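You operate a simulated robot arm through the tools that you are given. There is no shell and no other tool. Be economical: measure what you need, move in short steps, check, and stop when the job is done.

The job below is to be done with a simulated robot arm. You get a single attempt, and the scene is never put back.

TASK
Take the red brush and put it on the top of the plant sill. Take the glass cleaner bottle and put it on the yellow saucer. Take the plant food bottle and put it on the top of the pine table. Take the pink pot and put it on the top of the pine table. Push the drawer of the side table shut. Take the green cloth and put it on the white saucer. Take the red bowl and leave it on top of the black photo album. Any order will do. Set down upright: glass cleaner bottle, plant food bottle.

It is judged by the outcome, as a careful person would: the job done as asked, and still so three seconds after it is handed in. It fails if anything else is knocked over, pushed out of place, dropped, spilled or broken. Flat cloth is picked up by pressing the open fingertips on it (5 to 10 N) and closing them slowly along it; thin cloth reads only 2 to 8 mm in the jaws.

THE ROBOT
A 7-joint arm with a two-finger parallel gripper on a trunk, on a base that drives. Base frame: it is fixed to the floor where the robot stands at the start and does not move with it; the origin is under the middle of the robot, x ahead of it, y to its left, z up. Units: m, degrees, N and s.
With the tool pointing down near the work surface it reaches from about 0.2 to 0.74 m from the robot's upright axis, wherever it stands. Its first joint turns from -166.0 to 166.0 degrees. Places, roughly: black photo album [0.5, -1.5, 0.75]; drawer of the side table [0.3, -2.5, 0.6]; glass cleaner bottle [0.75, -0.25, 0.75]; green cloth (10x6x5 cm) [0.3, -1.3, 0.8]; pink pot (12x13x11 cm) [-0.2, -3.3, 1.1]; plant food bottle [-0.25, -3.25, 1.25]; red bowl (10x11x7 cm) [0.4, -1.5, 0.8]; red brush (10x5x8 cm) [0.5, -0.2, 0.8]; top of the pine table [-2.5, 0.1, 0.7]; top of the plant sill (116x25 cm) [-0.26, 1.36, 0.84]; white saucer (16x16x3 cm) [0.6, -1.9, 0.8]; yellow saucer (16x16x3 cm) [-0.8, 1.3, 0.9]. Payload 1.57 kg.
The tool frame sits at the grasp point between the pads (the TCP): z along the fingers, y along the line on which they close. The tips reach 0.03 m beyond it. Largest opening 0.11 m; finger width 0.024, thickness 0.012; the body of the gripper, 0.048 by 0.112 m, starts 0.078 m behind the TCP.
Orientation is that of the tool frame in the base frame, as a unit quaternion [w, x, y, z]. With the fingers straight down and closing along the base's y, the tool's x points along the base's -x, its y along +y and its z along -z.

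THE INTERFACE
- The arm moves only by the tool move_arm. Its arguments are lists of equal length, an entry for each row: "dp": the shift along the tool's x, y, z in units of 40 mm (1.0 is 40 mm), a list of three; "rot": the turn, a rotation vector about the tool's x, y, z in units of 4 degrees (1.0 is 4 degrees), a list of three; "jaw": the gripper command, from -1 (shut) to 1 (fully open), values between in proportion. In form: {"dp": [[dx, dy, dz], ...], "rot": [[rx, ry, rz], ...], "jaw": [jaw, ...]}. A call has 1 to 20 rows; each row shifts and turns the commanded pose from where the row before left it, along the tool's axes as they then stand. A call with a number of a shift or a turn outside -1 to 1 is refused whole. Each row takes 0.2 s and may step no farther than 0.05 m and 8.6 degrees from the row before; otherwise, or with a gripper value out of range, the whole call is refused. A pose out of reach is approached as far as the arm can. The call stops where the force on the tool passes 40 N (or 10 N more than at its start, if that is more) or the arm is blocked; 0.2 s more then pass. The fingers move at their own pace (about 0.045 m/s each) and stop on an object; they squeeze with about 33 N. The grip force told is the motor's: it shows also when the fingers shut on nothing. Time passes only in rows, and 0.2 s behind the last, so rows that do not move let the fingers close. The reply holds the time, the measured pose of the TCP, the force on the tool along the base axes, the opening and the grip force, in the units named above and with some noise, with the torque about the TCP (base axes, N m) and any sound that the robot's microphone picked up.
- Cameras (640 x 400 px; columns grow to the right, rows downward): "scene" is now at [0.0091, 0.1101, 1.5605]; the picture's right is [-0.50, -0.87, 0.00], its down [-0.63, 0.36, -0.69] and it looks along [0.60, -0.35, -0.72] (base axes); focal length 249 px, centre (320, 200). "wrist" rides on the gripper at [0.07, 0.016, -0.141] in the tool frame; the picture's right is [-0.23, 0.97, 0.00], its down [-0.86, -0.20, -0.48] and it looks along [-0.47, -0.11, 0.88] (tool axes); focal length 222 px, centre (320, 200). There is no depth. A picture from a camera that has moved, and an enlarged one, comes with that camera's place and axes in the base frame and with its lens.
- grab_frame(camera): a new picture of that camera. The clock stands still meanwhile.
- lift_body(by): slides the trunk up (or, below 0, down) by that many m; the arm and the scene camera ride with it, the base frame stays. It gives what a move gives, with no picture.
- roll_base(legs): drives the robot by 1 to 6 legs, each [ahead, turn to the left] in m and degrees, along the robot's own axes; the way and the turn of a leg run together, so that a leg with both is an arc; at most 1.5 m and 180 degrees a leg. The arm and the cameras ride along, it lands a little off, and it stops where it bumps. It gives what a move gives.
- turn_head(pan, tilt): turns the head with the scene camera to pan (to the left, within 155 degrees either way) and tilt (down, from -29 to 69), counted from straight ahead of the robot. It gives what a move gives.
- inspect(camera, box): a new picture of the part [left, top, right, bottom] of that camera's present view, enlarged. The clock stands still meanwhile.
- finish_job(): hands the job in; it is judged then, once.

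Go step by step. Nothing tells you exact positions but the pictures and the camera data: compare them with the known pose of the tool, close in by small moves and look again before you grip or let go. The budget is 196 turns and 166 pictures, counting those below and the enlarged ones. Unless the task says otherwise, let go and move clear before handing in.

The tools are called after "Emit:" by a JSON object that holds its "op" and its "data". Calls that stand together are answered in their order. move_arm: Moves the arm, as the interface text tells. Its arguments: {"type":"object","properties":{"dp":{"type":"array","items":{"type":"array","items":{"type":"number"}}},"rot":{"type":"array","items":{"type":"array","items":{"type":"number"}}},"jaw":{"type":"array","items":{"type":"number"}}},"required":["dp","rot","jaw"]} The other tools are called the same way: lift_body (by) slides the trunk up or down; roll_base (legs) drives the base; turn_head (pan, tilt) turns the head that bears the scene camera; grab_frame (camera) takes a picture; inspect (camera, box) takes an enlarged picture of a part of a camera's view; finish_job () hands the job in.

At the start:

```text
time: 0.0
ee_pos: [0.4585, -0.1502, 1.0264]
orientation: [0.0, -0.001, 1.0, 0.0]
contact_force: [0.0, 1.2, 0.1]
ft_torque: [0.0, -0.01, 0.0]
grip_width: 0.11
finger_force: 0.1
trunk travel left (down, up): [-0.5, 0.09]
robot x, y, heading: [0.0016, -0.0024, -0.2]
head pan, tilt: [-30.1, 46.4]
```

scene: 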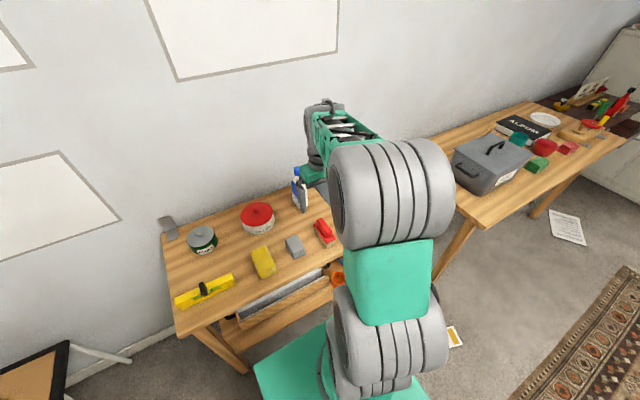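
wrist: 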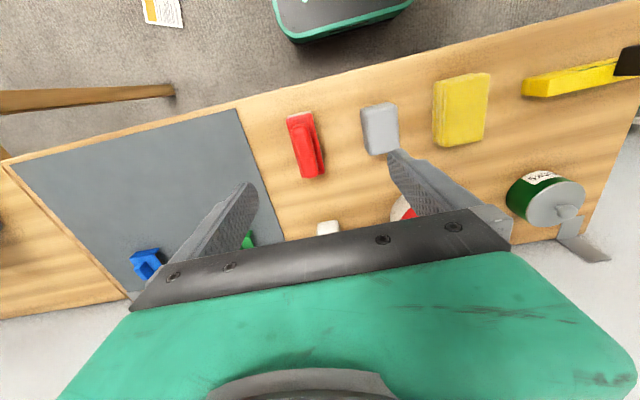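

The brush lies at about (0.48, -0.18) and the spray bottle beyond it. I'll look at both more closely before approaching.

Emit:
{"op": "inspect", "data": {"camera": "wrist", "box": [240, 80, 440, 205]}}

Emit:
{"op": "inspect", "data": {"camera": "scene", "box": [220, 140, 380, 260]}}

```text
3.20 times, centred on (340, 142) of wrist
camera zoom: at [0.3884, -0.1348, 1.1683], right [0.23, 0.97, 0.0], down [0.86, -0.2, 0.48], along [0.47, -0.11, -0.88], focal length 711 px, centre (256, 384)
```

zoom: 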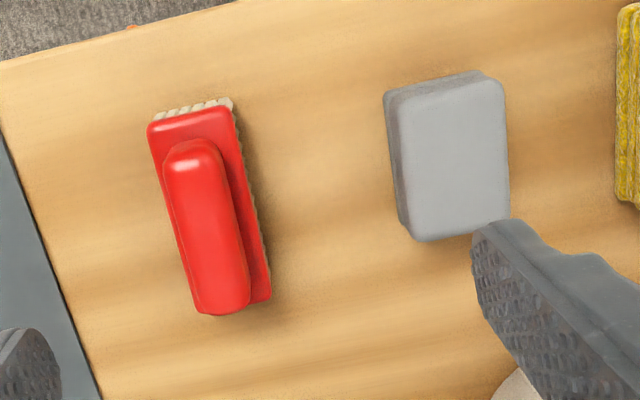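

```text
3.33 times, centred on (300, 200) of scene
camera zoom: at [0.0091, 0.1101, 1.5605], right [-0.5, -0.87, 0.0], down [-0.63, 0.36, -0.69], along [0.6, -0.35, -0.72], focal length 830 px, centre (387, 200)
```

zoom: 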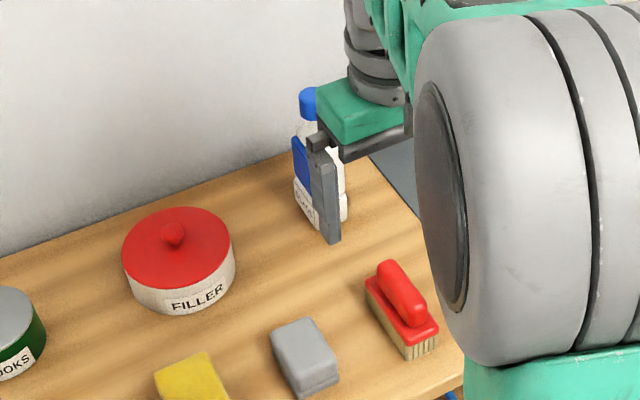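

Brush handle runs nearly along x, centred at about (0.483, -0.181), so the present closing direction along y suits. I'll descend above it and check.

Emit:
{"op": "move_arm", "data": {"dp": [[-0.6, -0.77, 0], [0, 0, 1], [0, 0, 1], [0, 0, 1], [0, 0, 0.9]], "rot": [[0, 0, 0], [0, 0, 0], [0, 0, 0], [0, 0, 0], [0, 0, 0]], "jaw": [1, 1, 1, 1, 1]}}

Emit:
{"op": "grab_frame", "data": {"camera": "wrist"}}

```text
time: 1.2
ee_pos: [0.4825, -0.182, 0.8685]
orientation: [0.0, -0.002, 1.0, 0.0]
contact_force: [-0.1, 0.0, -0.7]
ft_torque: [-0.01, -0.01, 0.0]
grip_width: 0.11
finger_force: 0.1
trunk travel left (down, up): [-0.5, 0.09]
robot x, y, heading: [0.0011, -0.001, 0.1]
head pan, tilt: [-30.1, 46.4]
```

```text
161 pictures are left
camera wrist: at [0.4123, -0.1657, 1.0112], right [0.23, 0.97, 0.0], down [0.85, -0.2, 0.48], along [0.47, -0.11, -0.88], focal length 222 px, centre (320, 200)
```

wrist: 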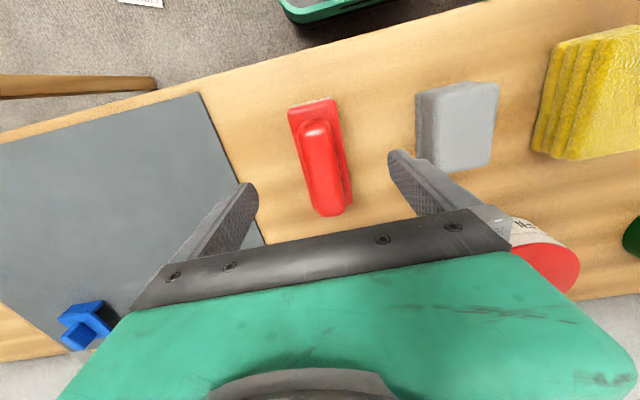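

Lined up; descending and closing on the brush.

Emit:
{"op": "move_arm", "data": {"dp": [[0, 0.03, 0.7], [0, 0, 0.7], [0, 0, 0.5], [0, 0, 0], [0, 0, 0], [0, 0, 0], [0, 0, 0]], "rot": [[0, 0, 0], [0, 0, 0], [0, 0, 0], [0, 0, 0], [0, 0, 0], [0, 0, 0], [0, 0, 0]], "jaw": [1, 1, 1, -1, -1, -1, -1]}}

```text
time: 1.9
ee_pos: [0.4837, -0.1805, 0.8099]
orientation: [0.0, -0.002, 1.0, 0.0]
contact_force: [-4.2, -1.1, 11.6]
ft_torque: [0.65, 0.21, 0.14]
grip_width: 0.1088
finger_force: 0.0
trunk travel left (down, up): [-0.5, 0.09]
robot x, y, heading: [0.002, -0.0006, 0.3]
head pan, tilt: [-30.1, 46.4]
stopped in row 3: the force on the tool passed its limit (the readings are from after the stop); the commanded pose is now the measured one
```

The left finger touched something at tip height 0.78; looking before doing anything.

Emit:
{"op": "grab_frame", "data": {"camera": "wrist"}}

```text
160 pictures are left
camera wrist: at [0.4139, -0.1647, 0.9516], right [0.23, 0.97, 0.0], down [0.86, -0.2, 0.48], along [0.47, -0.11, -0.88], focal length 222 px, centre (320, 200)
```

wrist: 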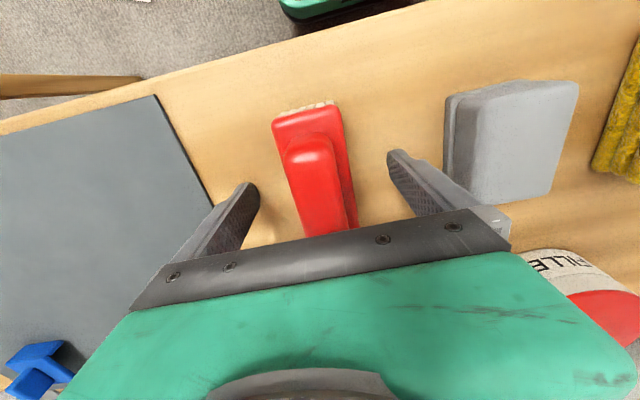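

The tips seem to have met the table top, which is a little higher than 0.75. I'll raise slightly and close on the brush here.

Emit:
{"op": "move_arm", "data": {"dp": [[0, 0, -0.1], [0, 0, 0], [0, 0, 0], [0, 0, 0], [0, 0, 0], [0, 0, 0]], "rot": [[0, 0, 0], [0, 0, 0], [0, 0, 0], [0, 0, 0], [0, 0, 0], [0, 0, 0]], "jaw": [1, -1, -1, -1, -1, -1]}}

Emit:
{"op": "grab_frame", "data": {"camera": "wrist"}}

```text
time: 3.3
ee_pos: [0.4845, -0.1809, 0.8129]
orientation: [0.0, -0.001, 1.0, 0.0]
contact_force: [0.2, 0.7, 0.1]
ft_torque: [-0.02, 0.02, -0.02]
grip_width: 0.0419
finger_force: 22.1
trunk travel left (down, up): [-0.5, 0.09]
robot x, y, heading: [-0.0038, -0.0013, -0.1]
head pan, tilt: [-30.1, 46.4]
```

```text
159 pictures are left
camera wrist: at [0.4145, -0.1642, 0.9538], right [0.23, 0.97, 0.0], down [0.86, -0.2, 0.48], along [0.46, -0.11, -0.88], focal length 222 px, centre (320, 200)
```

wrist: 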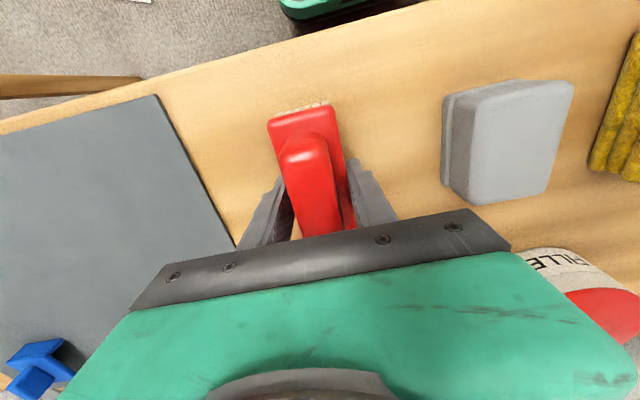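

Gripped (42 mm). Lifting and looking left toward the plant sill.

Emit:
{"op": "move_arm", "data": {"dp": [[0, 0, -0.5], [0, 0, -1], [0, 0, -1], [0, 0, -1], [0, 0, -1], [0.5, 0, -1]], "rot": [[0, 0, 0], [0, 0, 0], [0, 0, 0], [0, 0, 0], [0, 0, 0], [0, 0, 0]], "jaw": [-1, -1, -1, -1, -1, -1]}}

Emit:
{"op": "turn_head", "data": {"pan": 90, "tilt": 35}}

Emit:
{"op": "grab_frame", "data": {"camera": "scene"}}

```text
time: 4.7
ee_pos: [0.4634, -0.182, 1.0342]
orientation: [-0.001, -0.001, 1.0, -0.001]
contact_force: [0.1, -0.1, -1.3]
ft_torque: [0.02, 0.02, 0.0]
grip_width: 0.0254
finger_force: 33.3
trunk travel left (down, up): [-0.5, 0.09]
robot x, y, heading: [0.0014, -0.0031, -0.2]
head pan, tilt: [-30.1, 46.4]
```

```text
time: 6.7
ee_pos: [0.4633, -0.1823, 1.0322]
orientation: [-0.001, 0.0, 1.0, -0.001]
contact_force: [0.5, 0.5, -1.1]
ft_torque: [0.02, -0.02, 0.0]
grip_width: 0.0252
finger_force: 32.5
trunk travel left (down, up): [-0.5, 0.09]
robot x, y, heading: [0.0047, -0.0012, 0.1]
head pan, tilt: [90.0, 35.0]
```

```text
158 pictures are left
camera scene: at [-0.0601, 0.2383, 1.5773], right [1.0, 0.0, 0.0], down [0.0, -0.57, -0.82], along [0.0, 0.82, -0.57], focal length 249 px, centre (320, 200)
```

scene: 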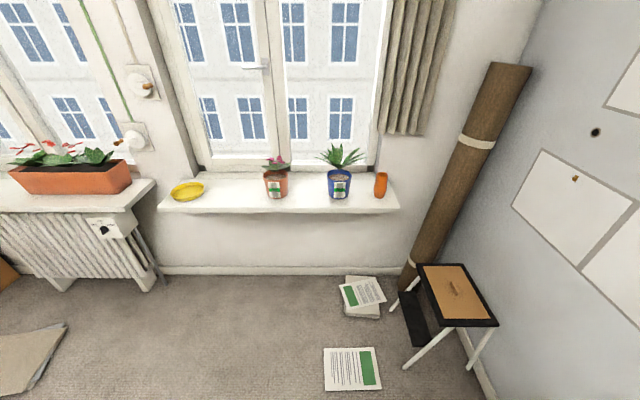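

The jaw width now reads 25 mm, so I check how the brush is held before driving.

Emit:
{"op": "grab_frame", "data": {"camera": "wrist"}}

Emit:
{"op": "inspect", "data": {"camera": "scene", "box": [140, 110, 420, 285]}}

```text
157 pictures are left
camera wrist: at [0.3937, -0.1671, 1.1746], right [0.23, 0.97, 0.0], down [0.86, -0.2, 0.48], along [0.46, -0.11, -0.88], focal length 222 px, centre (320, 200)
```

wrist: 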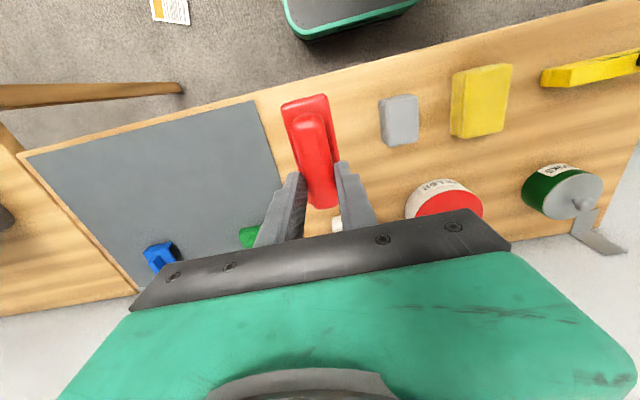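

```text
2.29 times, centred on (280, 198) of scene
camera zoom: at [-0.0601, 0.2383, 1.5773], right [1.0, 0.0, 0.0], down [0.0, -0.57, -0.82], along [0.0, 0.82, -0.57], focal length 569 px, centre (411, 206)
```

zoom: 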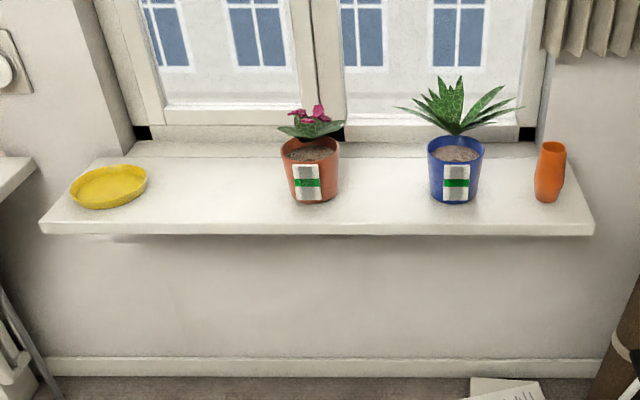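

The brush has slipped down and hangs from the fingertips by the handle top. I'll set it back on the table and regrip the handle deeper.

Emit:
{"op": "move_arm", "data": {"dp": [[-0.6, 0, 0.5], [0, 0, 0.9], [0, 0, 0.9], [0, 0, 0.7], [0, 0, 0.3], [0, 0, 0.2], [0, 0, 0.2]], "rot": [[0, 0, 0], [0, 0, 0], [0, 0, 0], [0, 0, 0], [0, 0, 0], [0, 0, 0], [0, 0, 0]], "jaw": [-1, -1, -1, -1, -1, -1, -1]}}

Emit:
{"op": "grab_frame", "data": {"camera": "wrist"}}

```text
time: 8.3
ee_pos: [0.4871, -0.1784, 0.8843]
orientation: [-0.001, -0.001, 1.0, 0.0]
contact_force: [0.0, 0.2, -1.4]
ft_torque: [-0.01, -0.04, 0.01]
grip_width: 0.0252
finger_force: 33.0
trunk travel left (down, up): [-0.5, 0.09]
robot x, y, heading: [-0.0032, -0.0006, -0.1]
head pan, tilt: [90.0, 35.0]
```

```text
155 pictures are left
camera wrist: at [0.4176, -0.1634, 1.0259], right [0.23, 0.97, 0.0], down [0.86, -0.2, 0.48], along [0.46, -0.11, -0.88], focal length 222 px, centre (320, 200)
```

wrist: 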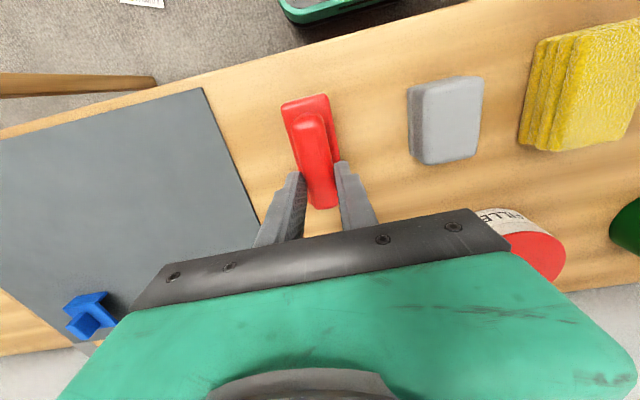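

Not yet touching; lowering in small steps.

Emit:
{"op": "move_arm", "data": {"dp": [[0, 0, 0.15], [0, 0, 0.15], [0, 0, 0.15], [0, 0, 0.15], [0, 0, 0.15], [0, 0, 0.15]], "rot": [[0, 0, 0], [0, 0, 0], [0, 0, 0], [0, 0, 0], [0, 0, 0], [0, 0, 0]], "jaw": [-1, -1, -1, -1, -1, -1]}}

```text
time: 9.9
ee_pos: [0.4892, -0.1795, 0.852]
orientation: [0.003, -0.001, 1.0, -0.002]
contact_force: [-0.2, 0.0, 14.8]
ft_torque: [0.08, 1.0, 0.01]
grip_width: 0.0252
finger_force: 32.8
trunk travel left (down, up): [-0.5, 0.09]
robot x, y, heading: [0.0014, -0.0043, 0.2]
head pan, tilt: [90.0, 35.0]
stopped in row 6: the force on the tool passed its limit (the readings are from after the stop); the commanded pose is now the measured one
```

Touching the table. Opening and looking at how the brush stands.

Emit:
{"op": "move_arm", "data": {"dp": [[0, 0, -0.03], [0, 0, 0], [0, 0, 0], [0, 0, 0], [0, 0, 0]], "rot": [[0, 0, 0], [0, 0, 0], [0, 0, 0], [0, 0, 0], [0, 0, 0]], "jaw": [-1, 1, 1, 1, 1]}}

Emit:
{"op": "turn_head", "data": {"pan": -30, "tilt": 46}}

Emit:
{"op": "inspect", "data": {"camera": "scene", "box": [220, 140, 380, 260]}}

Emit:
{"op": "grab_frame", "data": {"camera": "wrist"}}

```text
time: 11.1
ee_pos: [0.4889, -0.1819, 0.8519]
orientation: [0.001, 0.0, 1.0, -0.001]
contact_force: [-0.1, -0.5, 0.4]
ft_torque: [-0.01, -0.02, -0.01]
grip_width: 0.1103
finger_force: 0.0
trunk travel left (down, up): [-0.5, 0.09]
robot x, y, heading: [-0.0001, -0.0068, 0.0]
head pan, tilt: [90.0, 35.0]
```

```text
time: 13.1
ee_pos: [0.4884, -0.1818, 0.8528]
orientation: [0.0, -0.001, 1.0, 0.0]
contact_force: [-0.2, 0.6, 0.5]
ft_torque: [0.03, -0.01, 0.01]
grip_width: 0.1101
finger_force: 0.0
trunk travel left (down, up): [-0.5, 0.09]
robot x, y, heading: [0.0003, 0.0004, 0.1]
head pan, tilt: [-30.0, 46.0]
```

```text
3.33 times, centred on (300, 200) of scene
camera zoom: at [0.0095, 0.1101, 1.5611], right [-0.5, -0.87, 0.0], down [-0.62, 0.36, -0.69], along [0.6, -0.35, -0.72], focal length 830 px, centre (387, 200)
```

zoom: 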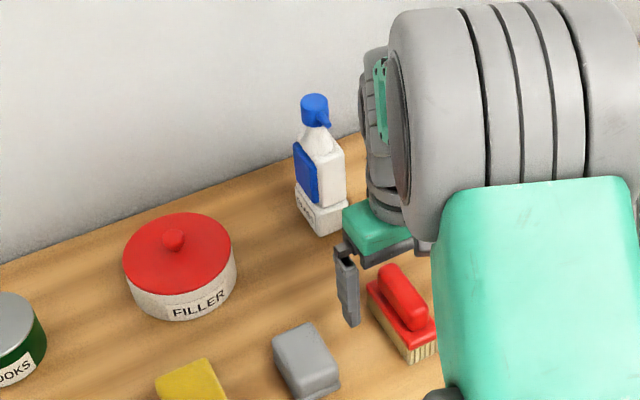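

```text
153 pictures are left
camera wrist: at [0.4189, -0.1653, 0.9932], right [0.23, 0.97, 0.0], down [0.85, -0.2, 0.48], along [0.47, -0.11, -0.88], focal length 222 px, centre (320, 200)
```

wrist: 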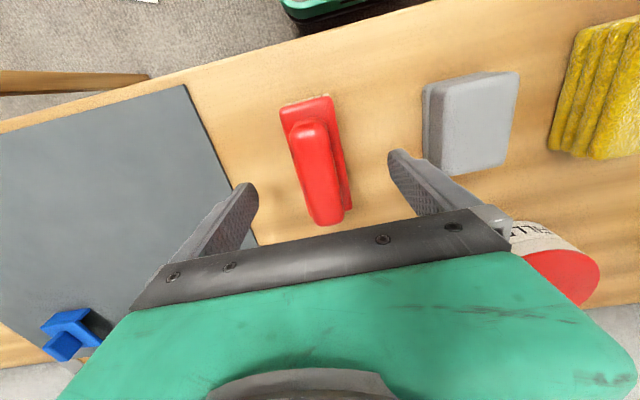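

The brush stands as before. I'll grip the handle with tips just above the block (TCP about 0.832).

Emit:
{"op": "move_arm", "data": {"dp": [[0.15, 0, 0.2], [0, 0, 0.3], [0, 0, 0], [0, 0, 0], [0, 0, 0], [0, 0, 0], [0, 0, 0], [0, 0, 0]], "rot": [[0, 0, 0], [0, 0, 0], [0, 0, 0], [0, 0, 0], [0, 0, 0], [0, 0, 0], [0, 0, 0], [0, 0, 0]], "jaw": [1, 1, -1, -1, -1, -1, -1, -1]}}

Emit:
{"op": "move_arm", "data": {"dp": [[0, 0, -0.25], [0, 0, -0.5], [0, 0, -0.5], [0, 0, 0]], "rot": [[0, 0, 0], [0, 0, 0], [0, 0, 0], [0, 0, 0]], "jaw": [-1, -1, -1, -1]}}

Emit:
{"op": "grab_frame", "data": {"camera": "wrist"}}

```text
time: 14.9
ee_pos: [0.4837, -0.182, 0.831]
orientation: [0.001, -0.001, 1.0, -0.001]
contact_force: [-0.5, 0.1, -0.3]
ft_torque: [-0.01, 0.0, 0.0]
grip_width: 0.0412
finger_force: 32.7
trunk travel left (down, up): [-0.5, 0.09]
robot x, y, heading: [0.0021, -0.0042, -0.1]
head pan, tilt: [-30.0, 46.0]
```

```text
time: 15.9
ee_pos: [0.4826, -0.1809, 0.8805]
orientation: [0.001, 0.0, 1.0, -0.001]
contact_force: [-0.9, 0.3, -0.7]
ft_torque: [-0.01, 0.02, -0.01]
grip_width: 0.0413
finger_force: 33.3
trunk travel left (down, up): [-0.5, 0.09]
robot x, y, heading: [0.0005, -0.0004, -0.2]
head pan, tilt: [-30.0, 46.0]
```

```text
152 pictures are left
camera wrist: at [0.4125, -0.1657, 1.0211], right [0.23, 0.97, 0.0], down [0.85, -0.2, 0.48], along [0.47, -0.11, -0.88], focal length 222 px, centre (320, 200)
```

wrist: 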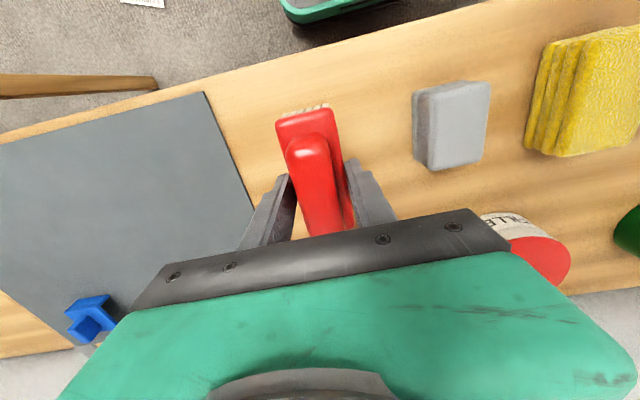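

Now the brush is held by its block (41 mm). Lifting and driving to the sill, stopping facing it.

Emit:
{"op": "move_arm", "data": {"dp": [[0, 0, -0.8], [0, 0, -1], [0.5, 0, -1], [0.5, 0, -1]], "rot": [[0, 0, 0], [0, 0, 0], [0, 0, 0], [0, 0, 0]], "jaw": [-1, -1, -1, -1]}}

Emit:
{"op": "roll_base", "data": {"legs": [[0, 129.6], [0.95, 0], [0, -39.6]]}}

Emit:
{"op": "turn_head", "data": {"pan": 10, "tilt": 45}}

Emit:
{"op": "grab_frame", "data": {"camera": "scene"}}

Emit:
{"op": "grab_frame", "data": {"camera": "wrist"}}

```text
time: 16.9
ee_pos: [0.4426, -0.1803, 1.0331]
orientation: [0.001, -0.001, 1.0, 0.0]
contact_force: [-0.8, -0.7, -1.2]
ft_torque: [-0.01, 0.0, 0.02]
grip_width: 0.0412
finger_force: 33.3
trunk travel left (down, up): [-0.5, 0.09]
robot x, y, heading: [-0.0002, -0.0002, 0.0]
head pan, tilt: [-30.0, 46.0]
```

```text
time: 28.8
ee_pos: [-0.3249, 1.2008, 1.0314]
orientation: [0.001, -0.679, 0.734, -0.001]
contact_force: [0.7, 0.0, -0.1]
ft_torque: [0.01, 0.02, -0.02]
grip_width: 0.0416
finger_force: 33.3
trunk travel left (down, up): [-0.5, 0.09]
robot x, y, heading: [-0.5327, 0.7702, 85.6]
head pan, tilt: [-30.0, 46.0]
```

```text
time: 29.9
ee_pos: [-0.3247, 1.2005, 1.0326]
orientation: [0.001, -0.68, 0.733, 0.0]
contact_force: [0.1, -0.5, -1.7]
ft_torque: [-0.02, 0.03, 0.0]
grip_width: 0.0414
finger_force: 32.3
trunk travel left (down, up): [-0.5, 0.09]
robot x, y, heading: [-0.5373, 0.7738, 85.7]
head pan, tilt: [10.0, 45.0]
```

```text
151 pictures are left
camera scene: at [-0.7038, 0.8036, 1.5625], right [1.0, 0.1, 0.0], down [0.07, -0.7, -0.71], along [-0.07, 0.7, -0.71], focal length 249 px, centre (320, 200)
```

scene: 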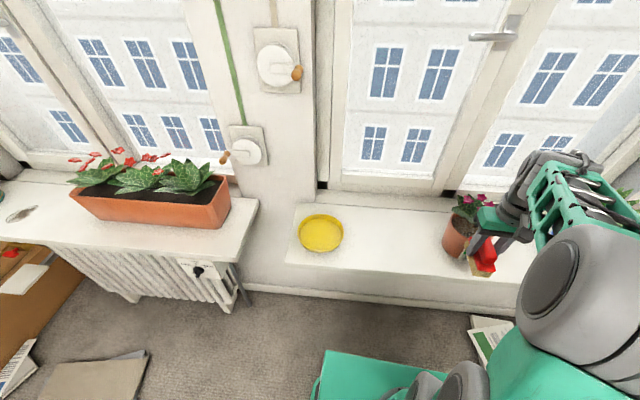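

```text
150 pictures are left
camera wrist: at [-0.3468, 1.1317, 1.1737], right [-0.95, 0.3, 0.0], down [0.26, 0.84, 0.48], along [0.15, 0.46, -0.88], focal length 222 px, centre (320, 200)
```

wrist: 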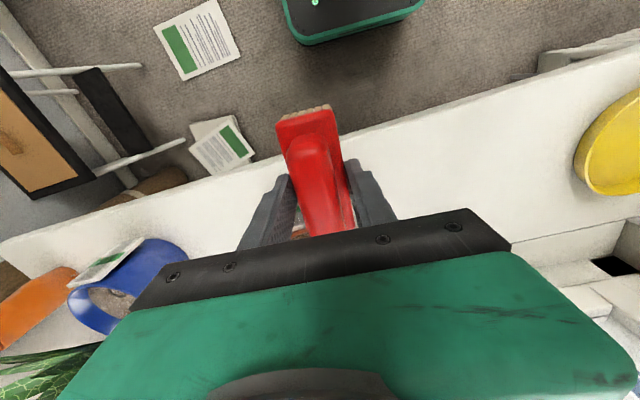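

The robot faces the sill; free space lies between the saucer (x≈-0.76) and the red plant pot (x≈-0.29). Moving left, then forward to (-0.51, 1.34), still high.

Emit:
{"op": "move_arm", "data": {"dp": [[0, 1, 0], [0, 1, 0], [0, 1, 0], [0, 1, 0], [0, 0.88, 0], [-1, 0, 0], [-1, 0, 0], [-1, 0, 0.5], [-0.1, 0, 0.7]], "rot": [[0, 0, 0], [0, 0, 0], [0, 0, 0], [0, 0, 0], [0, 0, 0], [0, 0, 0], [0, 0, 0], [0, 0, 0], [0, 0, 0]], "jaw": [-1, -1, -1, -1, -1, -1, -1, -1, -1]}}

Emit:
{"op": "grab_frame", "data": {"camera": "wrist"}}

Emit:
{"op": "grab_frame", "data": {"camera": "scene"}}

```text
time: 31.9
ee_pos: [-0.5086, 1.3398, 0.9863]
orientation: [0.001, -0.679, 0.734, 0.0]
contact_force: [-0.6, 0.0, -0.9]
ft_torque: [0.0, 0.01, 0.01]
grip_width: 0.0413
finger_force: 32.9
trunk travel left (down, up): [-0.5, 0.09]
robot x, y, heading: [-0.5379, 0.7724, 85.7]
head pan, tilt: [10.0, 45.0]
```

```text
149 pictures are left
camera wrist: at [-0.5311, 1.2715, 1.1279], right [-0.95, 0.3, 0.0], down [0.26, 0.84, 0.48], along [0.15, 0.46, -0.88], focal length 222 px, centre (320, 200)
```

wrist: 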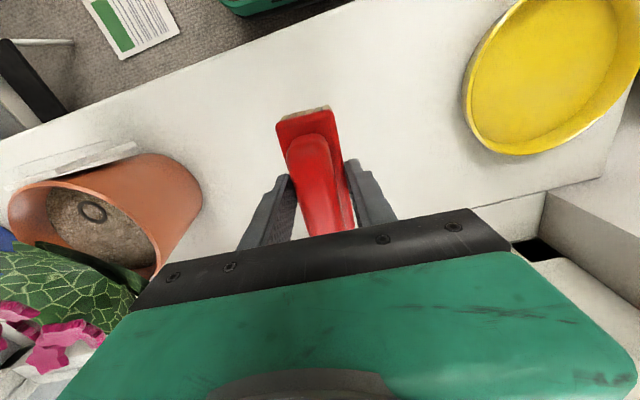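

```text
148 pictures are left
camera scene: at [-0.704, 0.8041, 1.5625], right [1.0, 0.1, 0.0], down [0.07, -0.7, -0.71], along [-0.07, 0.7, -0.71], focal length 249 px, centre (320, 200)
```

scene: 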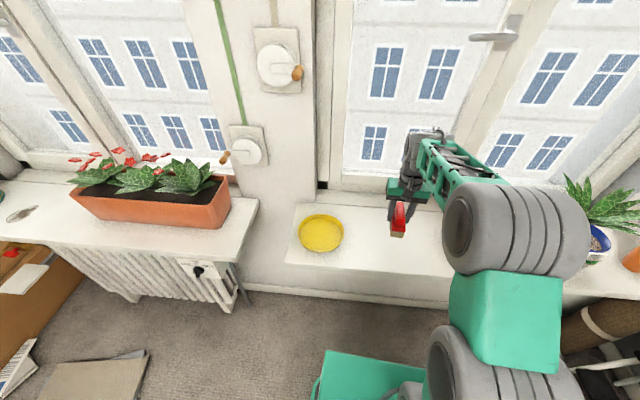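

Clear on both sides. Lowering until the bristles touch.

Emit:
{"op": "move_arm", "data": {"dp": [[0, 0, 0.8], [0, 0, 0.7], [0, 0, 0.2], [0, 0, 0.2], [0, 0, 0.2], [0, 0, 0.2], [0, 0, 0.2], [0, 0, 0.2], [0, 0, 0.2]], "rot": [[0, 0, 0], [0, 0, 0], [0, 0, 0], [0, 0, 0], [0, 0, 0], [0, 0, 0], [0, 0, 0], [0, 0, 0], [0, 0, 0]], "jaw": [-1, -1, -1, -1, -1, -1, -1, -1, -1]}}

```text
time: 33.8
ee_pos: [-0.51, 1.3423, 0.8799]
orientation: [0.005, -0.679, 0.734, 0.005]
contact_force: [0.2, 0.8, 10.0]
ft_torque: [-0.57, 0.07, -0.01]
grip_width: 0.0419
finger_force: 33.1
trunk travel left (down, up): [-0.5, 0.09]
robot x, y, heading: [-0.5362, 0.7717, 85.7]
head pan, tilt: [10.0, 45.0]
stopped in row 9: the force on the tool passed its limit (the readings are from after the stop); the commanded pose is now the measured one
```

Contact at TCP z 0.88. Releasing and lifting clear.

Emit:
{"op": "move_arm", "data": {"dp": [[0, 0, -0.05], [0, 0, 0], [0, 0, 0], [0, 0, 0], [0, 0, -0.5], [0, 0, -1], [0, 0, -1], [0, 0, -1], [0.5, 0, -1]], "rot": [[0, 0, 0], [0, 0, 0], [0, 0, 0], [0, 0, 0], [0, 0, 0], [0, 0, 0], [0, 0, 0], [0, 0, 0], [0, 0, 0]], "jaw": [-1, 1, 1, 1, 1, 1, 1, 1, 1]}}

Emit:
{"op": "grab_frame", "data": {"camera": "wrist"}}

```text
time: 35.8
ee_pos: [-0.5093, 1.3192, 1.058]
orientation: [0.003, -0.679, 0.734, 0.002]
contact_force: [0.0, -0.3, 0.5]
ft_torque: [0.02, 0.03, 0.0]
grip_width: 0.1102
finger_force: 0.1
trunk travel left (down, up): [-0.5, 0.09]
robot x, y, heading: [-0.5386, 0.7738, 85.5]
head pan, tilt: [10.0, 45.0]
```

```text
147 pictures are left
camera wrist: at [-0.5302, 1.2503, 1.1994], right [-0.95, 0.3, 0.0], down [0.26, 0.83, 0.48], along [0.15, 0.46, -0.88], focal length 222 px, centre (320, 200)
```

wrist: 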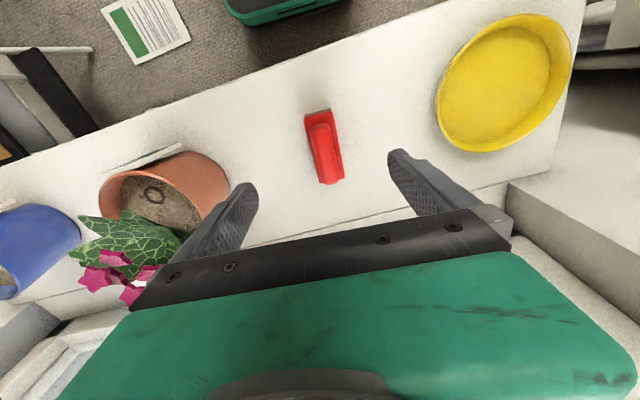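

Brush placed. Now back to the first table for the spray bottle, which I estimate at (0.67, -0.18).

Emit:
{"op": "roll_base", "data": {"legs": [[-0.5, 0], [0, -123.7], [0.735, 0], [0, 38.2]]}}

Emit:
{"op": "turn_head", "data": {"pan": -5, "tilt": 48}}

Emit:
{"op": "grab_frame", "data": {"camera": "scene"}}

Emit:
{"op": "grab_frame", "data": {"camera": "wrist"}}

```text
time: 49.3
ee_pos: [0.5647, -0.1638, 1.0589]
orientation: [0.003, -0.004, 1.0, -0.001]
contact_force: [0.5, 0.3, 0.0]
ft_torque: [0.0, -0.03, -0.01]
grip_width: 0.1099
finger_force: 0.1
trunk travel left (down, up): [-0.5, 0.09]
robot x, y, heading: [0.0149, -0.1804, 0.6]
head pan, tilt: [10.0, 45.0]
```

```text
time: 50.0
ee_pos: [0.5646, -0.1643, 1.0582]
orientation: [0.004, -0.004, 1.0, -0.001]
contact_force: [-0.1, -0.3, -0.1]
ft_torque: [0.0, 0.0, 0.02]
grip_width: 0.1104
finger_force: 0.1
trunk travel left (down, up): [-0.5, 0.09]
robot x, y, heading: [0.0194, -0.1821, 0.3]
head pan, tilt: [-5.0, 48.0]
```

```text
146 pictures are left
camera scene: at [0.0338, -0.0363, 1.5583], right [-0.08, -1.0, 0.0], down [-0.74, 0.06, -0.67], along [0.67, -0.05, -0.74], focal length 249 px, centre (320, 200)
```

scene: 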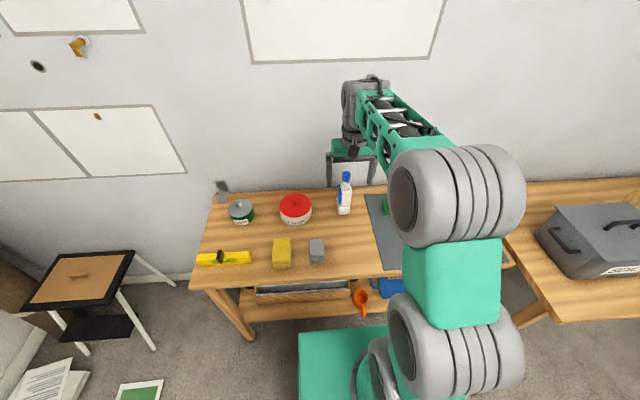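

```text
145 pictures are left
camera wrist: at [0.4936, -0.1489, 1.1993], right [0.22, 0.98, 0.0], down [0.85, -0.19, 0.49], along [0.47, -0.11, -0.87], focal length 222 px, centre (320, 200)
```

wrist: 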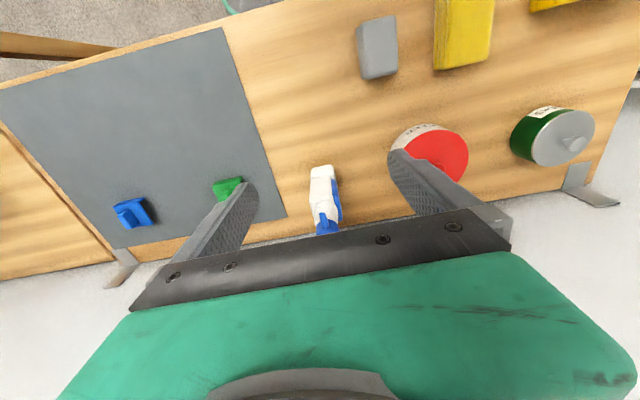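

Bottle front bottom at about (0.66, -0.18). Zooming for its shape.

Emit:
{"op": "inspect", "data": {"camera": "scene", "box": [304, 160, 384, 225]}}

Emit:
{"op": "inspect", "data": {"camera": "wrist", "box": [280, 140, 376, 240]}}

```text
6.15 times, centred on (344, 192) of scene
camera zoom: at [0.0338, -0.0363, 1.5583], right [-0.08, -1.0, 0.0], down [-0.74, 0.06, -0.67], along [0.67, -0.05, -0.74], focal length 1532 px, centre (172, 246)
```

zoom: 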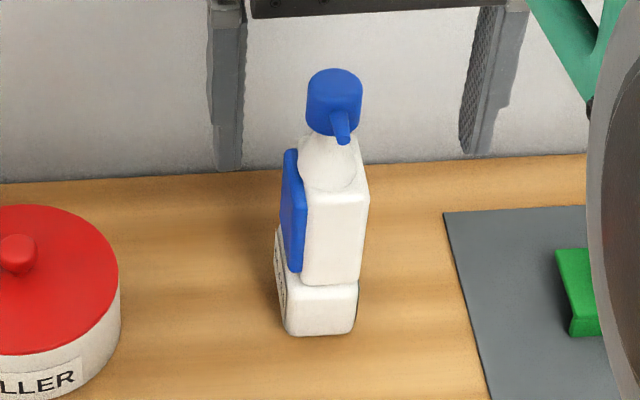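

```text
4.00 times, centred on (328, 190) of wrist
camera zoom: at [0.4936, -0.1489, 1.1993], right [0.22, 0.98, 0.0], down [0.85, -0.19, 0.49], along [0.47, -0.11, -0.87], focal length 888 px, centre (288, 240)
```

zoom: 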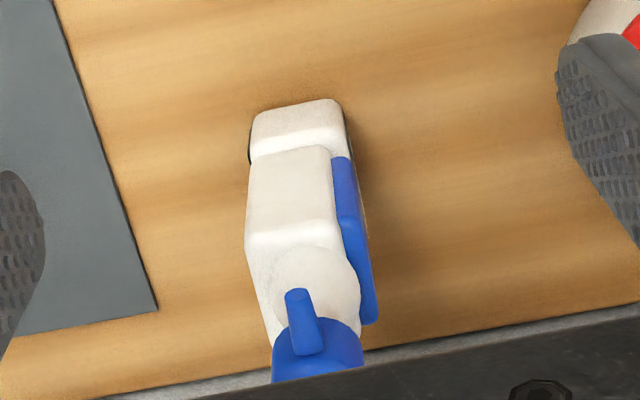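

The bottle is about 5 cm wide along y with its nozzle toward me. I'll approach with the tool tilted 45° forward, jaws closing along y.

Emit:
{"op": "move_arm", "data": {"dp": [[0, -0.44, 0], [0, 0, 0], [0, 0, 0], [0, 0, 0], [0, 0, 0], [0, 0, 0], [0, 0, 0], [0, 0, 0], [0, 0, 0], [0, 0, 0], [0, 0, 0], [0, 0, 0], [0.6, 0, 1], [0.6, 0, 1], [0.6, 0, 1]], "rot": [[0, -0.9375, 0], [0, -0.9375, 0], [0, -0.9375, 0], [0, -0.9375, 0], [0, -0.9375, 0], [0, -0.9375, 0], [0, -0.9375, 0], [0, -0.9375, 0], [0, -0.9375, 0], [0, -0.9375, 0], [0, -0.9375, 0], [0, -0.9375, 0], [0, 0, 0], [0, 0, 0], [0, 0, 0]], "jaw": [1, 1, 1, 1, 1, 1, 1, 1, 1, 1, 1, 1, 1, 1, 1]}}

Emit:
{"op": "grab_frame", "data": {"camera": "wrist"}}

Emit:
{"op": "inspect", "data": {"camera": "scene", "box": [264, 130, 424, 230]}}

```text
time: 53.2
ee_pos: [0.5974, -0.1809, 0.922]
orientation: [0.387, -0.004, 0.922, 0.001]
contact_force: [-0.4, -0.5, -0.4]
ft_torque: [-0.03, 0.02, 0.01]
grip_width: 0.1097
finger_force: 0.1
trunk travel left (down, up): [-0.5, 0.09]
robot x, y, heading: [0.0171, -0.1829, 0.2]
head pan, tilt: [-5.0, 48.0]
```

```text
142 pictures are left
camera wrist: at [0.4472, -0.1665, 0.9717], right [0.15, 0.98, 0.16], down [0.26, -0.2, 0.95], along [0.95, -0.1, -0.28], focal length 222 px, centre (320, 200)
```

wrist: 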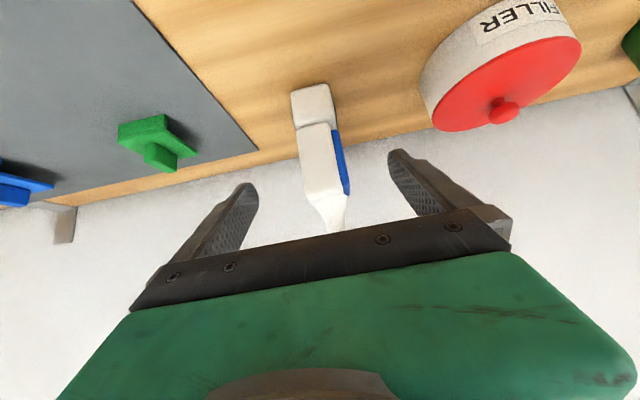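

```text
4.00 times, centred on (344, 180) of scene
camera zoom: at [0.0339, -0.0364, 1.5583], right [-0.08, -1.0, 0.0], down [-0.74, 0.06, -0.67], along [0.67, -0.05, -0.74], focal length 996 px, centre (224, 280)
```

zoom: 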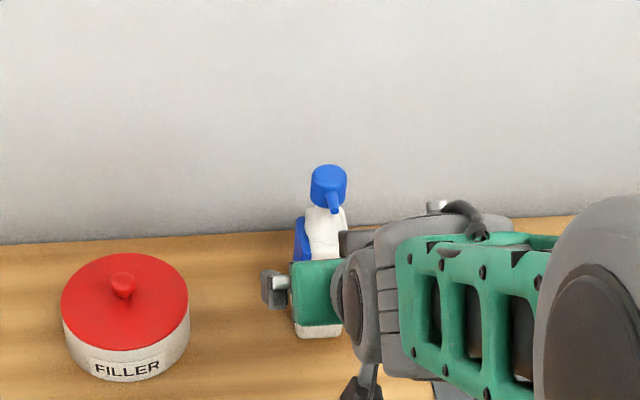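

Centred between the fingers. Moving in along the approach line.

Emit:
{"op": "move_arm", "data": {"dp": [[0.22, 0, 0.8], [0, 0, 0.8], [0, 0, 0.8], [0, 0, 0.8]], "rot": [[0, 0, 0], [0, 0, 0], [0, 0, 0], [0, 0, 0]], "jaw": [1, 1, 1, 1]}}

Emit:
{"op": "grab_frame", "data": {"camera": "wrist"}}

Emit:
{"op": "inspect", "data": {"camera": "scene", "box": [264, 130, 424, 230]}}

```text
time: 54.2
ee_pos: [0.6848, -0.1829, 0.8304]
orientation: [0.387, -0.004, 0.922, 0.001]
contact_force: [1.3, 0.6, 0.3]
ft_torque: [0.0, 0.0, 0.01]
grip_width: 0.1101
finger_force: 0.0
trunk travel left (down, up): [-0.5, 0.09]
robot x, y, heading: [0.0183, -0.1829, 0.3]
head pan, tilt: [-5.0, 48.0]
```

```text
140 pictures are left
camera wrist: at [0.5346, -0.1679, 0.8787], right [0.15, 0.98, 0.16], down [0.26, -0.2, 0.95], along [0.95, -0.1, -0.28], focal length 222 px, centre (320, 200)
```

wrist: 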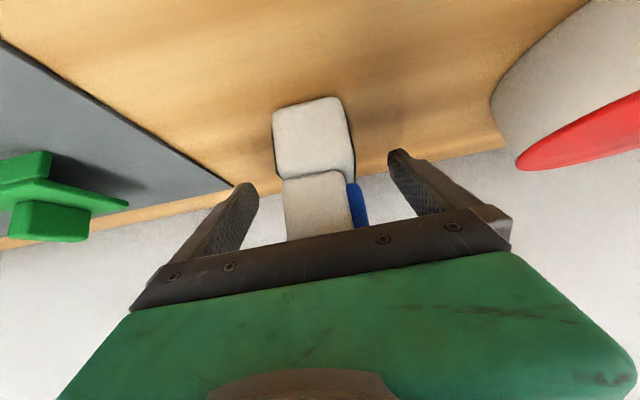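

```text
4.00 times, centred on (344, 180) of scene
camera zoom: at [0.0338, -0.0364, 1.5583], right [-0.08, -1.0, 0.0], down [-0.74, 0.06, -0.67], along [0.67, -0.05, -0.74], focal length 996 px, centre (224, 280)
```

zoom: 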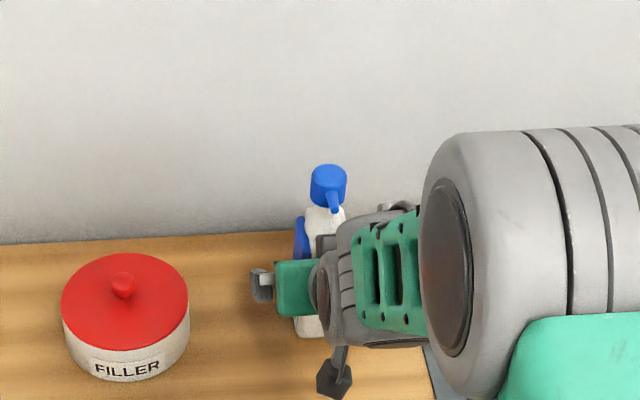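

Bottle untouched and centred. Closing.

Emit:
{"op": "move_arm", "data": {"dp": [[0, 0, 0], [0, 0, 0], [0, 0, 0], [0, 0, 0], [0, 0, 0], [0, 0, 0]], "rot": [[0, 0, 0], [0, 0, 0], [0, 0, 0], [0, 0, 0], [0, 0, 0], [0, 0, 0]], "jaw": [0.3, -0.2, -0.6, -1, -1, -1]}}

Emit:
{"op": "grab_frame", "data": {"camera": "wrist"}}

```text
time: 55.6
ee_pos: [0.6853, -0.1826, 0.8295]
orientation: [0.385, -0.004, 0.923, 0.001]
contact_force: [-0.3, 1.2, 0.1]
ft_torque: [0.07, -0.05, 0.02]
grip_width: 0.046
finger_force: 31.9
trunk travel left (down, up): [-0.5, 0.09]
robot x, y, heading: [0.0148, -0.1811, 0.2]
head pan, tilt: [-5.0, 48.0]
```

```text
138 pictures are left
camera wrist: at [0.5342, -0.1677, 0.8788], right [0.15, 0.98, 0.16], down [0.26, -0.2, 0.95], along [0.95, -0.1, -0.28], focal length 222 px, centre (320, 200)
```

wrist: 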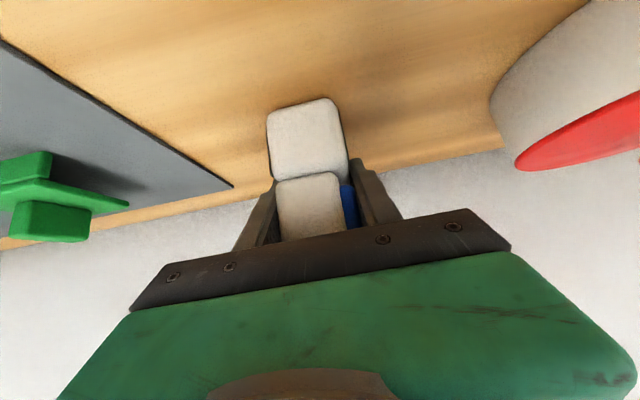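

Gripped at 46 mm. Lifting straight up.

Emit:
{"op": "move_arm", "data": {"dp": [[-0.3, 0, -0.3], [-0.5, 0, -0.5], [-0.8, 0, -0.8], [-0.8, 0, -0.8], [-0.8, 0, -0.8], [-0.6, 0, -0.6]], "rot": [[0, 0, 0], [0, 0, 0], [0, 0, 0], [0, 0, 0], [0, 0, 0], [0, 0, 0]], "jaw": [-1, -1, -1, -1, -1, -1]}}

Emit:
{"op": "inspect", "data": {"camera": "scene", "box": [240, 80, 448, 210]}}

```text
time: 57.0
ee_pos: [0.6824, -0.1827, 1.041]
orientation: [0.386, -0.004, 0.922, 0.001]
contact_force: [0.8, -0.1, -2.9]
ft_torque: [0.01, -0.01, -0.01]
grip_width: 0.0458
finger_force: 33.0
trunk travel left (down, up): [-0.5, 0.09]
robot x, y, heading: [0.0148, -0.1842, 0.5]
head pan, tilt: [-5.0, 48.0]
```

```text
3.08 times, centred on (344, 145) of scene
camera zoom: at [0.0337, -0.0364, 1.5582], right [-0.08, -1.0, 0.0], down [-0.74, 0.06, -0.67], along [0.67, -0.05, -0.74], focal length 766 px, centre (246, 369)
```

zoom: 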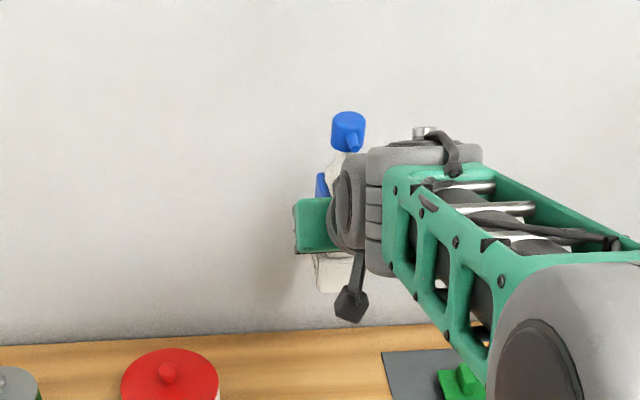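

Bottle is held upright. Retracting and driving to a stop short of the saucer.

Emit:
{"op": "move_arm", "data": {"dp": [[0.7, 0, -0.7], [0.7, 0, -0.7], [0.7, 0, -0.7], [0.7, 0, -0.7], [0.7, 0, -0.7]], "rot": [[0, 0, 0], [0, 0, 0], [0, 0, 0], [0, 0, 0], [0, 0, 0]], "jaw": [-1, -1, -1, -1, -1]}}

Emit:
{"op": "roll_base", "data": {"legs": [[0, 130.0], [1.02, 0], [0, -40.0]]}}

Emit:
{"op": "turn_head", "data": {"pan": 0, "tilt": 45}}

Emit:
{"op": "grab_frame", "data": {"camera": "scene"}}

Emit:
{"op": "grab_frame", "data": {"camera": "wrist"}}

```text
time: 58.2
ee_pos: [0.4826, -0.1811, 1.0368]
orientation: [0.386, -0.003, 0.923, 0.0]
contact_force: [0.0, 0.2, -3.0]
ft_torque: [0.0, -0.02, 0.02]
grip_width: 0.0458
finger_force: 33.4
trunk travel left (down, up): [-0.5, 0.09]
robot x, y, heading: [0.0187, -0.1787, 0.7]
head pan, tilt: [-5.0, 48.0]
```

```text
time: 70.7
ee_pos: [-0.6673, 1.0236, 1.0377]
orientation: [-0.268, 0.665, -0.639, -0.278]
contact_force: [0.5, 1.6, -2.0]
ft_torque: [0.04, 0.01, -0.02]
grip_width: 0.0457
finger_force: 32.6
trunk travel left (down, up): [-0.5, 0.09]
robot x, y, heading: [-0.6526, 0.5567, 92.1]
head pan, tilt: [-5.0, 48.0]
```

```text
time: 71.4
ee_pos: [-0.6686, 1.0228, 1.0365]
orientation: [-0.268, 0.665, -0.639, -0.278]
contact_force: [1.2, 0.2, -2.1]
ft_torque: [0.03, 0.01, 0.0]
grip_width: 0.0459
finger_force: 33.7
trunk travel left (down, up): [-0.5, 0.09]
robot x, y, heading: [-0.6491, 0.5575, 92.1]
head pan, tilt: [0.0, 45.0]
```

```text
136 pictures are left
camera scene: at [-0.8082, 0.57, 1.5625], right [1.0, 0.04, 0.0], down [0.03, -0.71, -0.71], along [-0.03, 0.71, -0.71], focal length 249 px, centre (320, 200)
```

scene: 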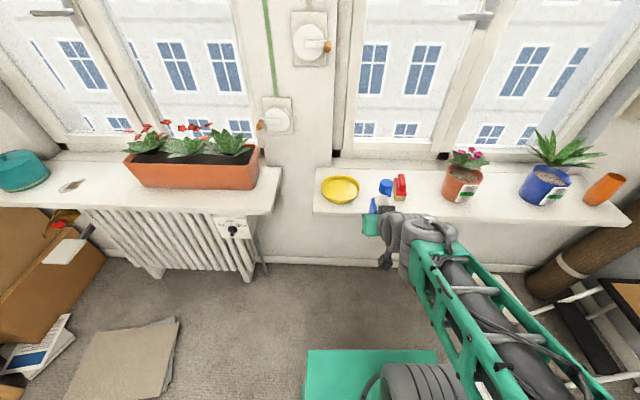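

```text
135 pictures are left
camera wrist: at [-0.6785, 0.8722, 1.0875], right [-0.98, 0.12, 0.16], down [0.19, 0.27, 0.95], along [0.07, 0.96, -0.28], focal length 222 px, centre (320, 200)
```

wrist: 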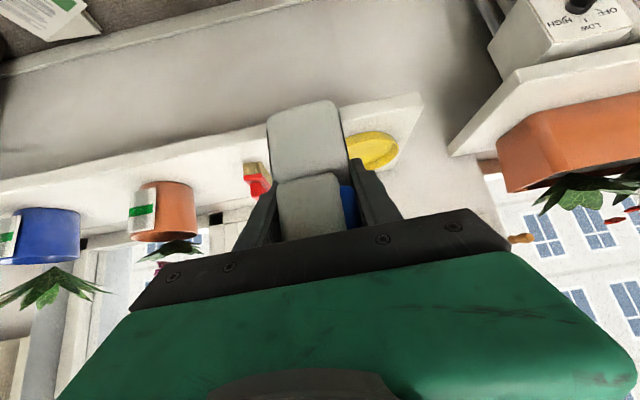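

Driving 15 cm closer, then moving the bottle left and part-way forward toward the saucer, high.

Emit:
{"op": "roll_base", "data": {"legs": [[0.15, 0]]}}

Emit:
{"op": "move_arm", "data": {"dp": [[0, 1, 0], [0, 1, 0], [-0.7, 0.05, 0.7], [-0.7, 0, 0.7]], "rot": [[0, 0, 0], [0, 0, 0], [0, 0, 0], [0, 0, 0]], "jaw": [-1, -1, -1, -1]}}

Emit:
{"op": "grab_frame", "data": {"camera": "scene"}}

Emit:
{"op": "grab_frame", "data": {"camera": "wrist"}}

```text
time: 72.8
ee_pos: [-0.6731, 1.1763, 1.0365]
orientation: [-0.267, 0.665, -0.639, -0.278]
contact_force: [0.1, -1.2, -2.2]
ft_torque: [-0.01, 0.0, -0.01]
grip_width: 0.0458
finger_force: 33.2
trunk travel left (down, up): [-0.5, 0.09]
robot x, y, heading: [-0.6612, 0.7109, 92.0]
head pan, tilt: [0.0, 45.0]
```

```text
time: 73.8
ee_pos: [-0.7584, 1.2527, 1.0388]
orientation: [-0.268, 0.665, -0.639, -0.278]
contact_force: [0.0, -0.4, -1.8]
ft_torque: [0.02, 0.0, 0.02]
grip_width: 0.0457
finger_force: 33.3
trunk travel left (down, up): [-0.5, 0.09]
robot x, y, heading: [-0.6565, 0.7071, 92.2]
head pan, tilt: [0.0, 45.0]
```

```text
134 pictures are left
camera scene: at [-0.8142, 0.7234, 1.5624], right [1.0, 0.04, 0.0], down [0.03, -0.71, -0.71], along [-0.03, 0.71, -0.71], focal length 249 px, centre (320, 200)
```

scene: 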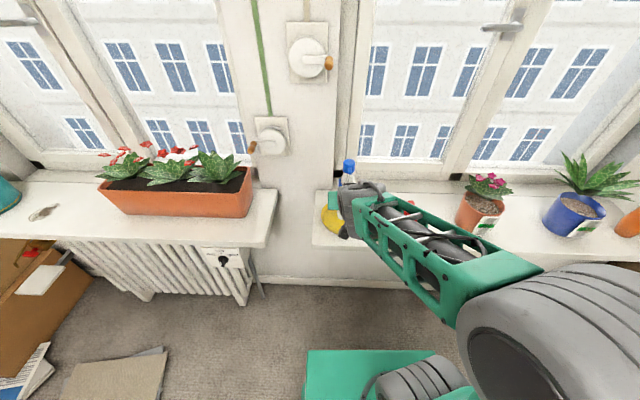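

```text
133 pictures are left
camera wrist: at [-0.7689, 1.1022, 1.0876], right [-0.98, 0.12, 0.16], down [0.19, 0.27, 0.94], along [0.07, 0.96, -0.28], focal length 222 px, centre (320, 200)
```

wrist: 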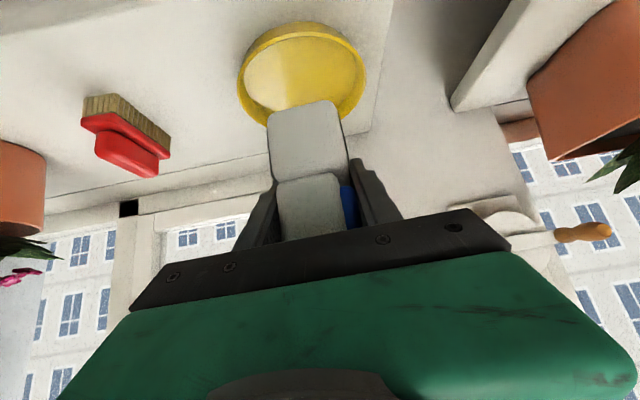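

Saucer centre computes to (-0.760, 1.346). Moving the bottle over it and lowering part-way.

Emit:
{"op": "move_arm", "data": {"dp": [[-0.68, 0, 0.68], [-0.68, 0, 0.68], [0.6, 0, 0.6], [0.6, 0, 0.6], [0.5, 0, 0.5]], "rot": [[0, 0, 0], [0, 0, 0], [0, 0, 0], [0, 0, 0], [0, 0, 0]], "jaw": [-1, -1, -1, -1, -1]}}

Emit:
{"op": "grab_frame", "data": {"camera": "wrist"}}

Emit:
{"op": "inspect", "data": {"camera": "scene", "box": [264, 130, 424, 260]}}

```text
time: 75.0
ee_pos: [-0.7623, 1.3299, 0.9432]
orientation: [-0.269, 0.664, -0.639, -0.279]
contact_force: [0.1, 0.4, -2.3]
ft_torque: [-0.01, -0.02, 0.01]
grip_width: 0.0461
finger_force: 33.0
trunk travel left (down, up): [-0.5, 0.09]
robot x, y, heading: [-0.6583, 0.7081, 92.3]
head pan, tilt: [0.0, 45.0]
```

```text
132 pictures are left
camera wrist: at [-0.7736, 1.1793, 0.9925], right [-0.98, 0.12, 0.16], down [0.19, 0.27, 0.95], along [0.07, 0.96, -0.28], focal length 222 px, centre (320, 200)
```

wrist: 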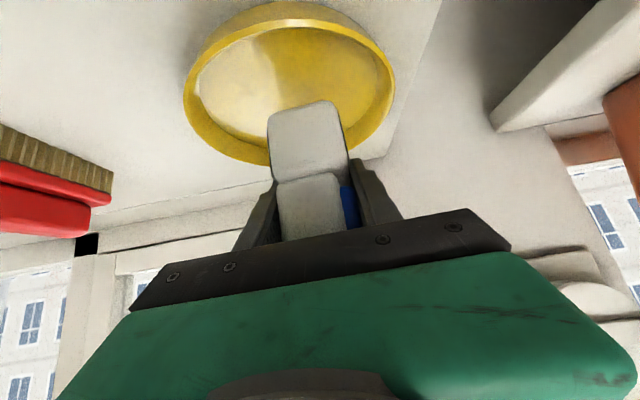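

```text
3.08 times, centred on (344, 195) of scene
camera zoom: at [-0.8141, 0.7231, 1.5625], right [1.0, 0.04, 0.0], down [0.03, -0.71, -0.71], along [-0.03, 0.71, -0.71], focal length 766 px, centre (246, 215)
```

zoom: 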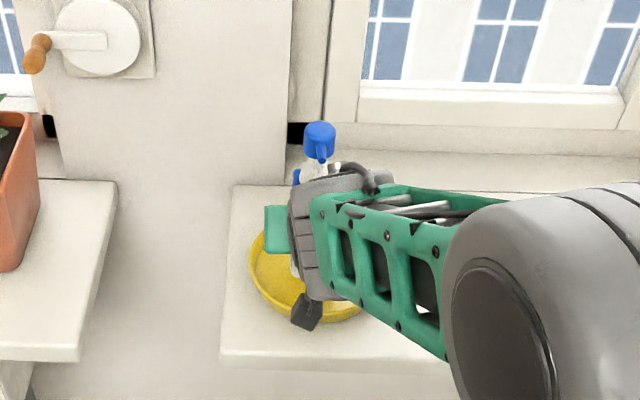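

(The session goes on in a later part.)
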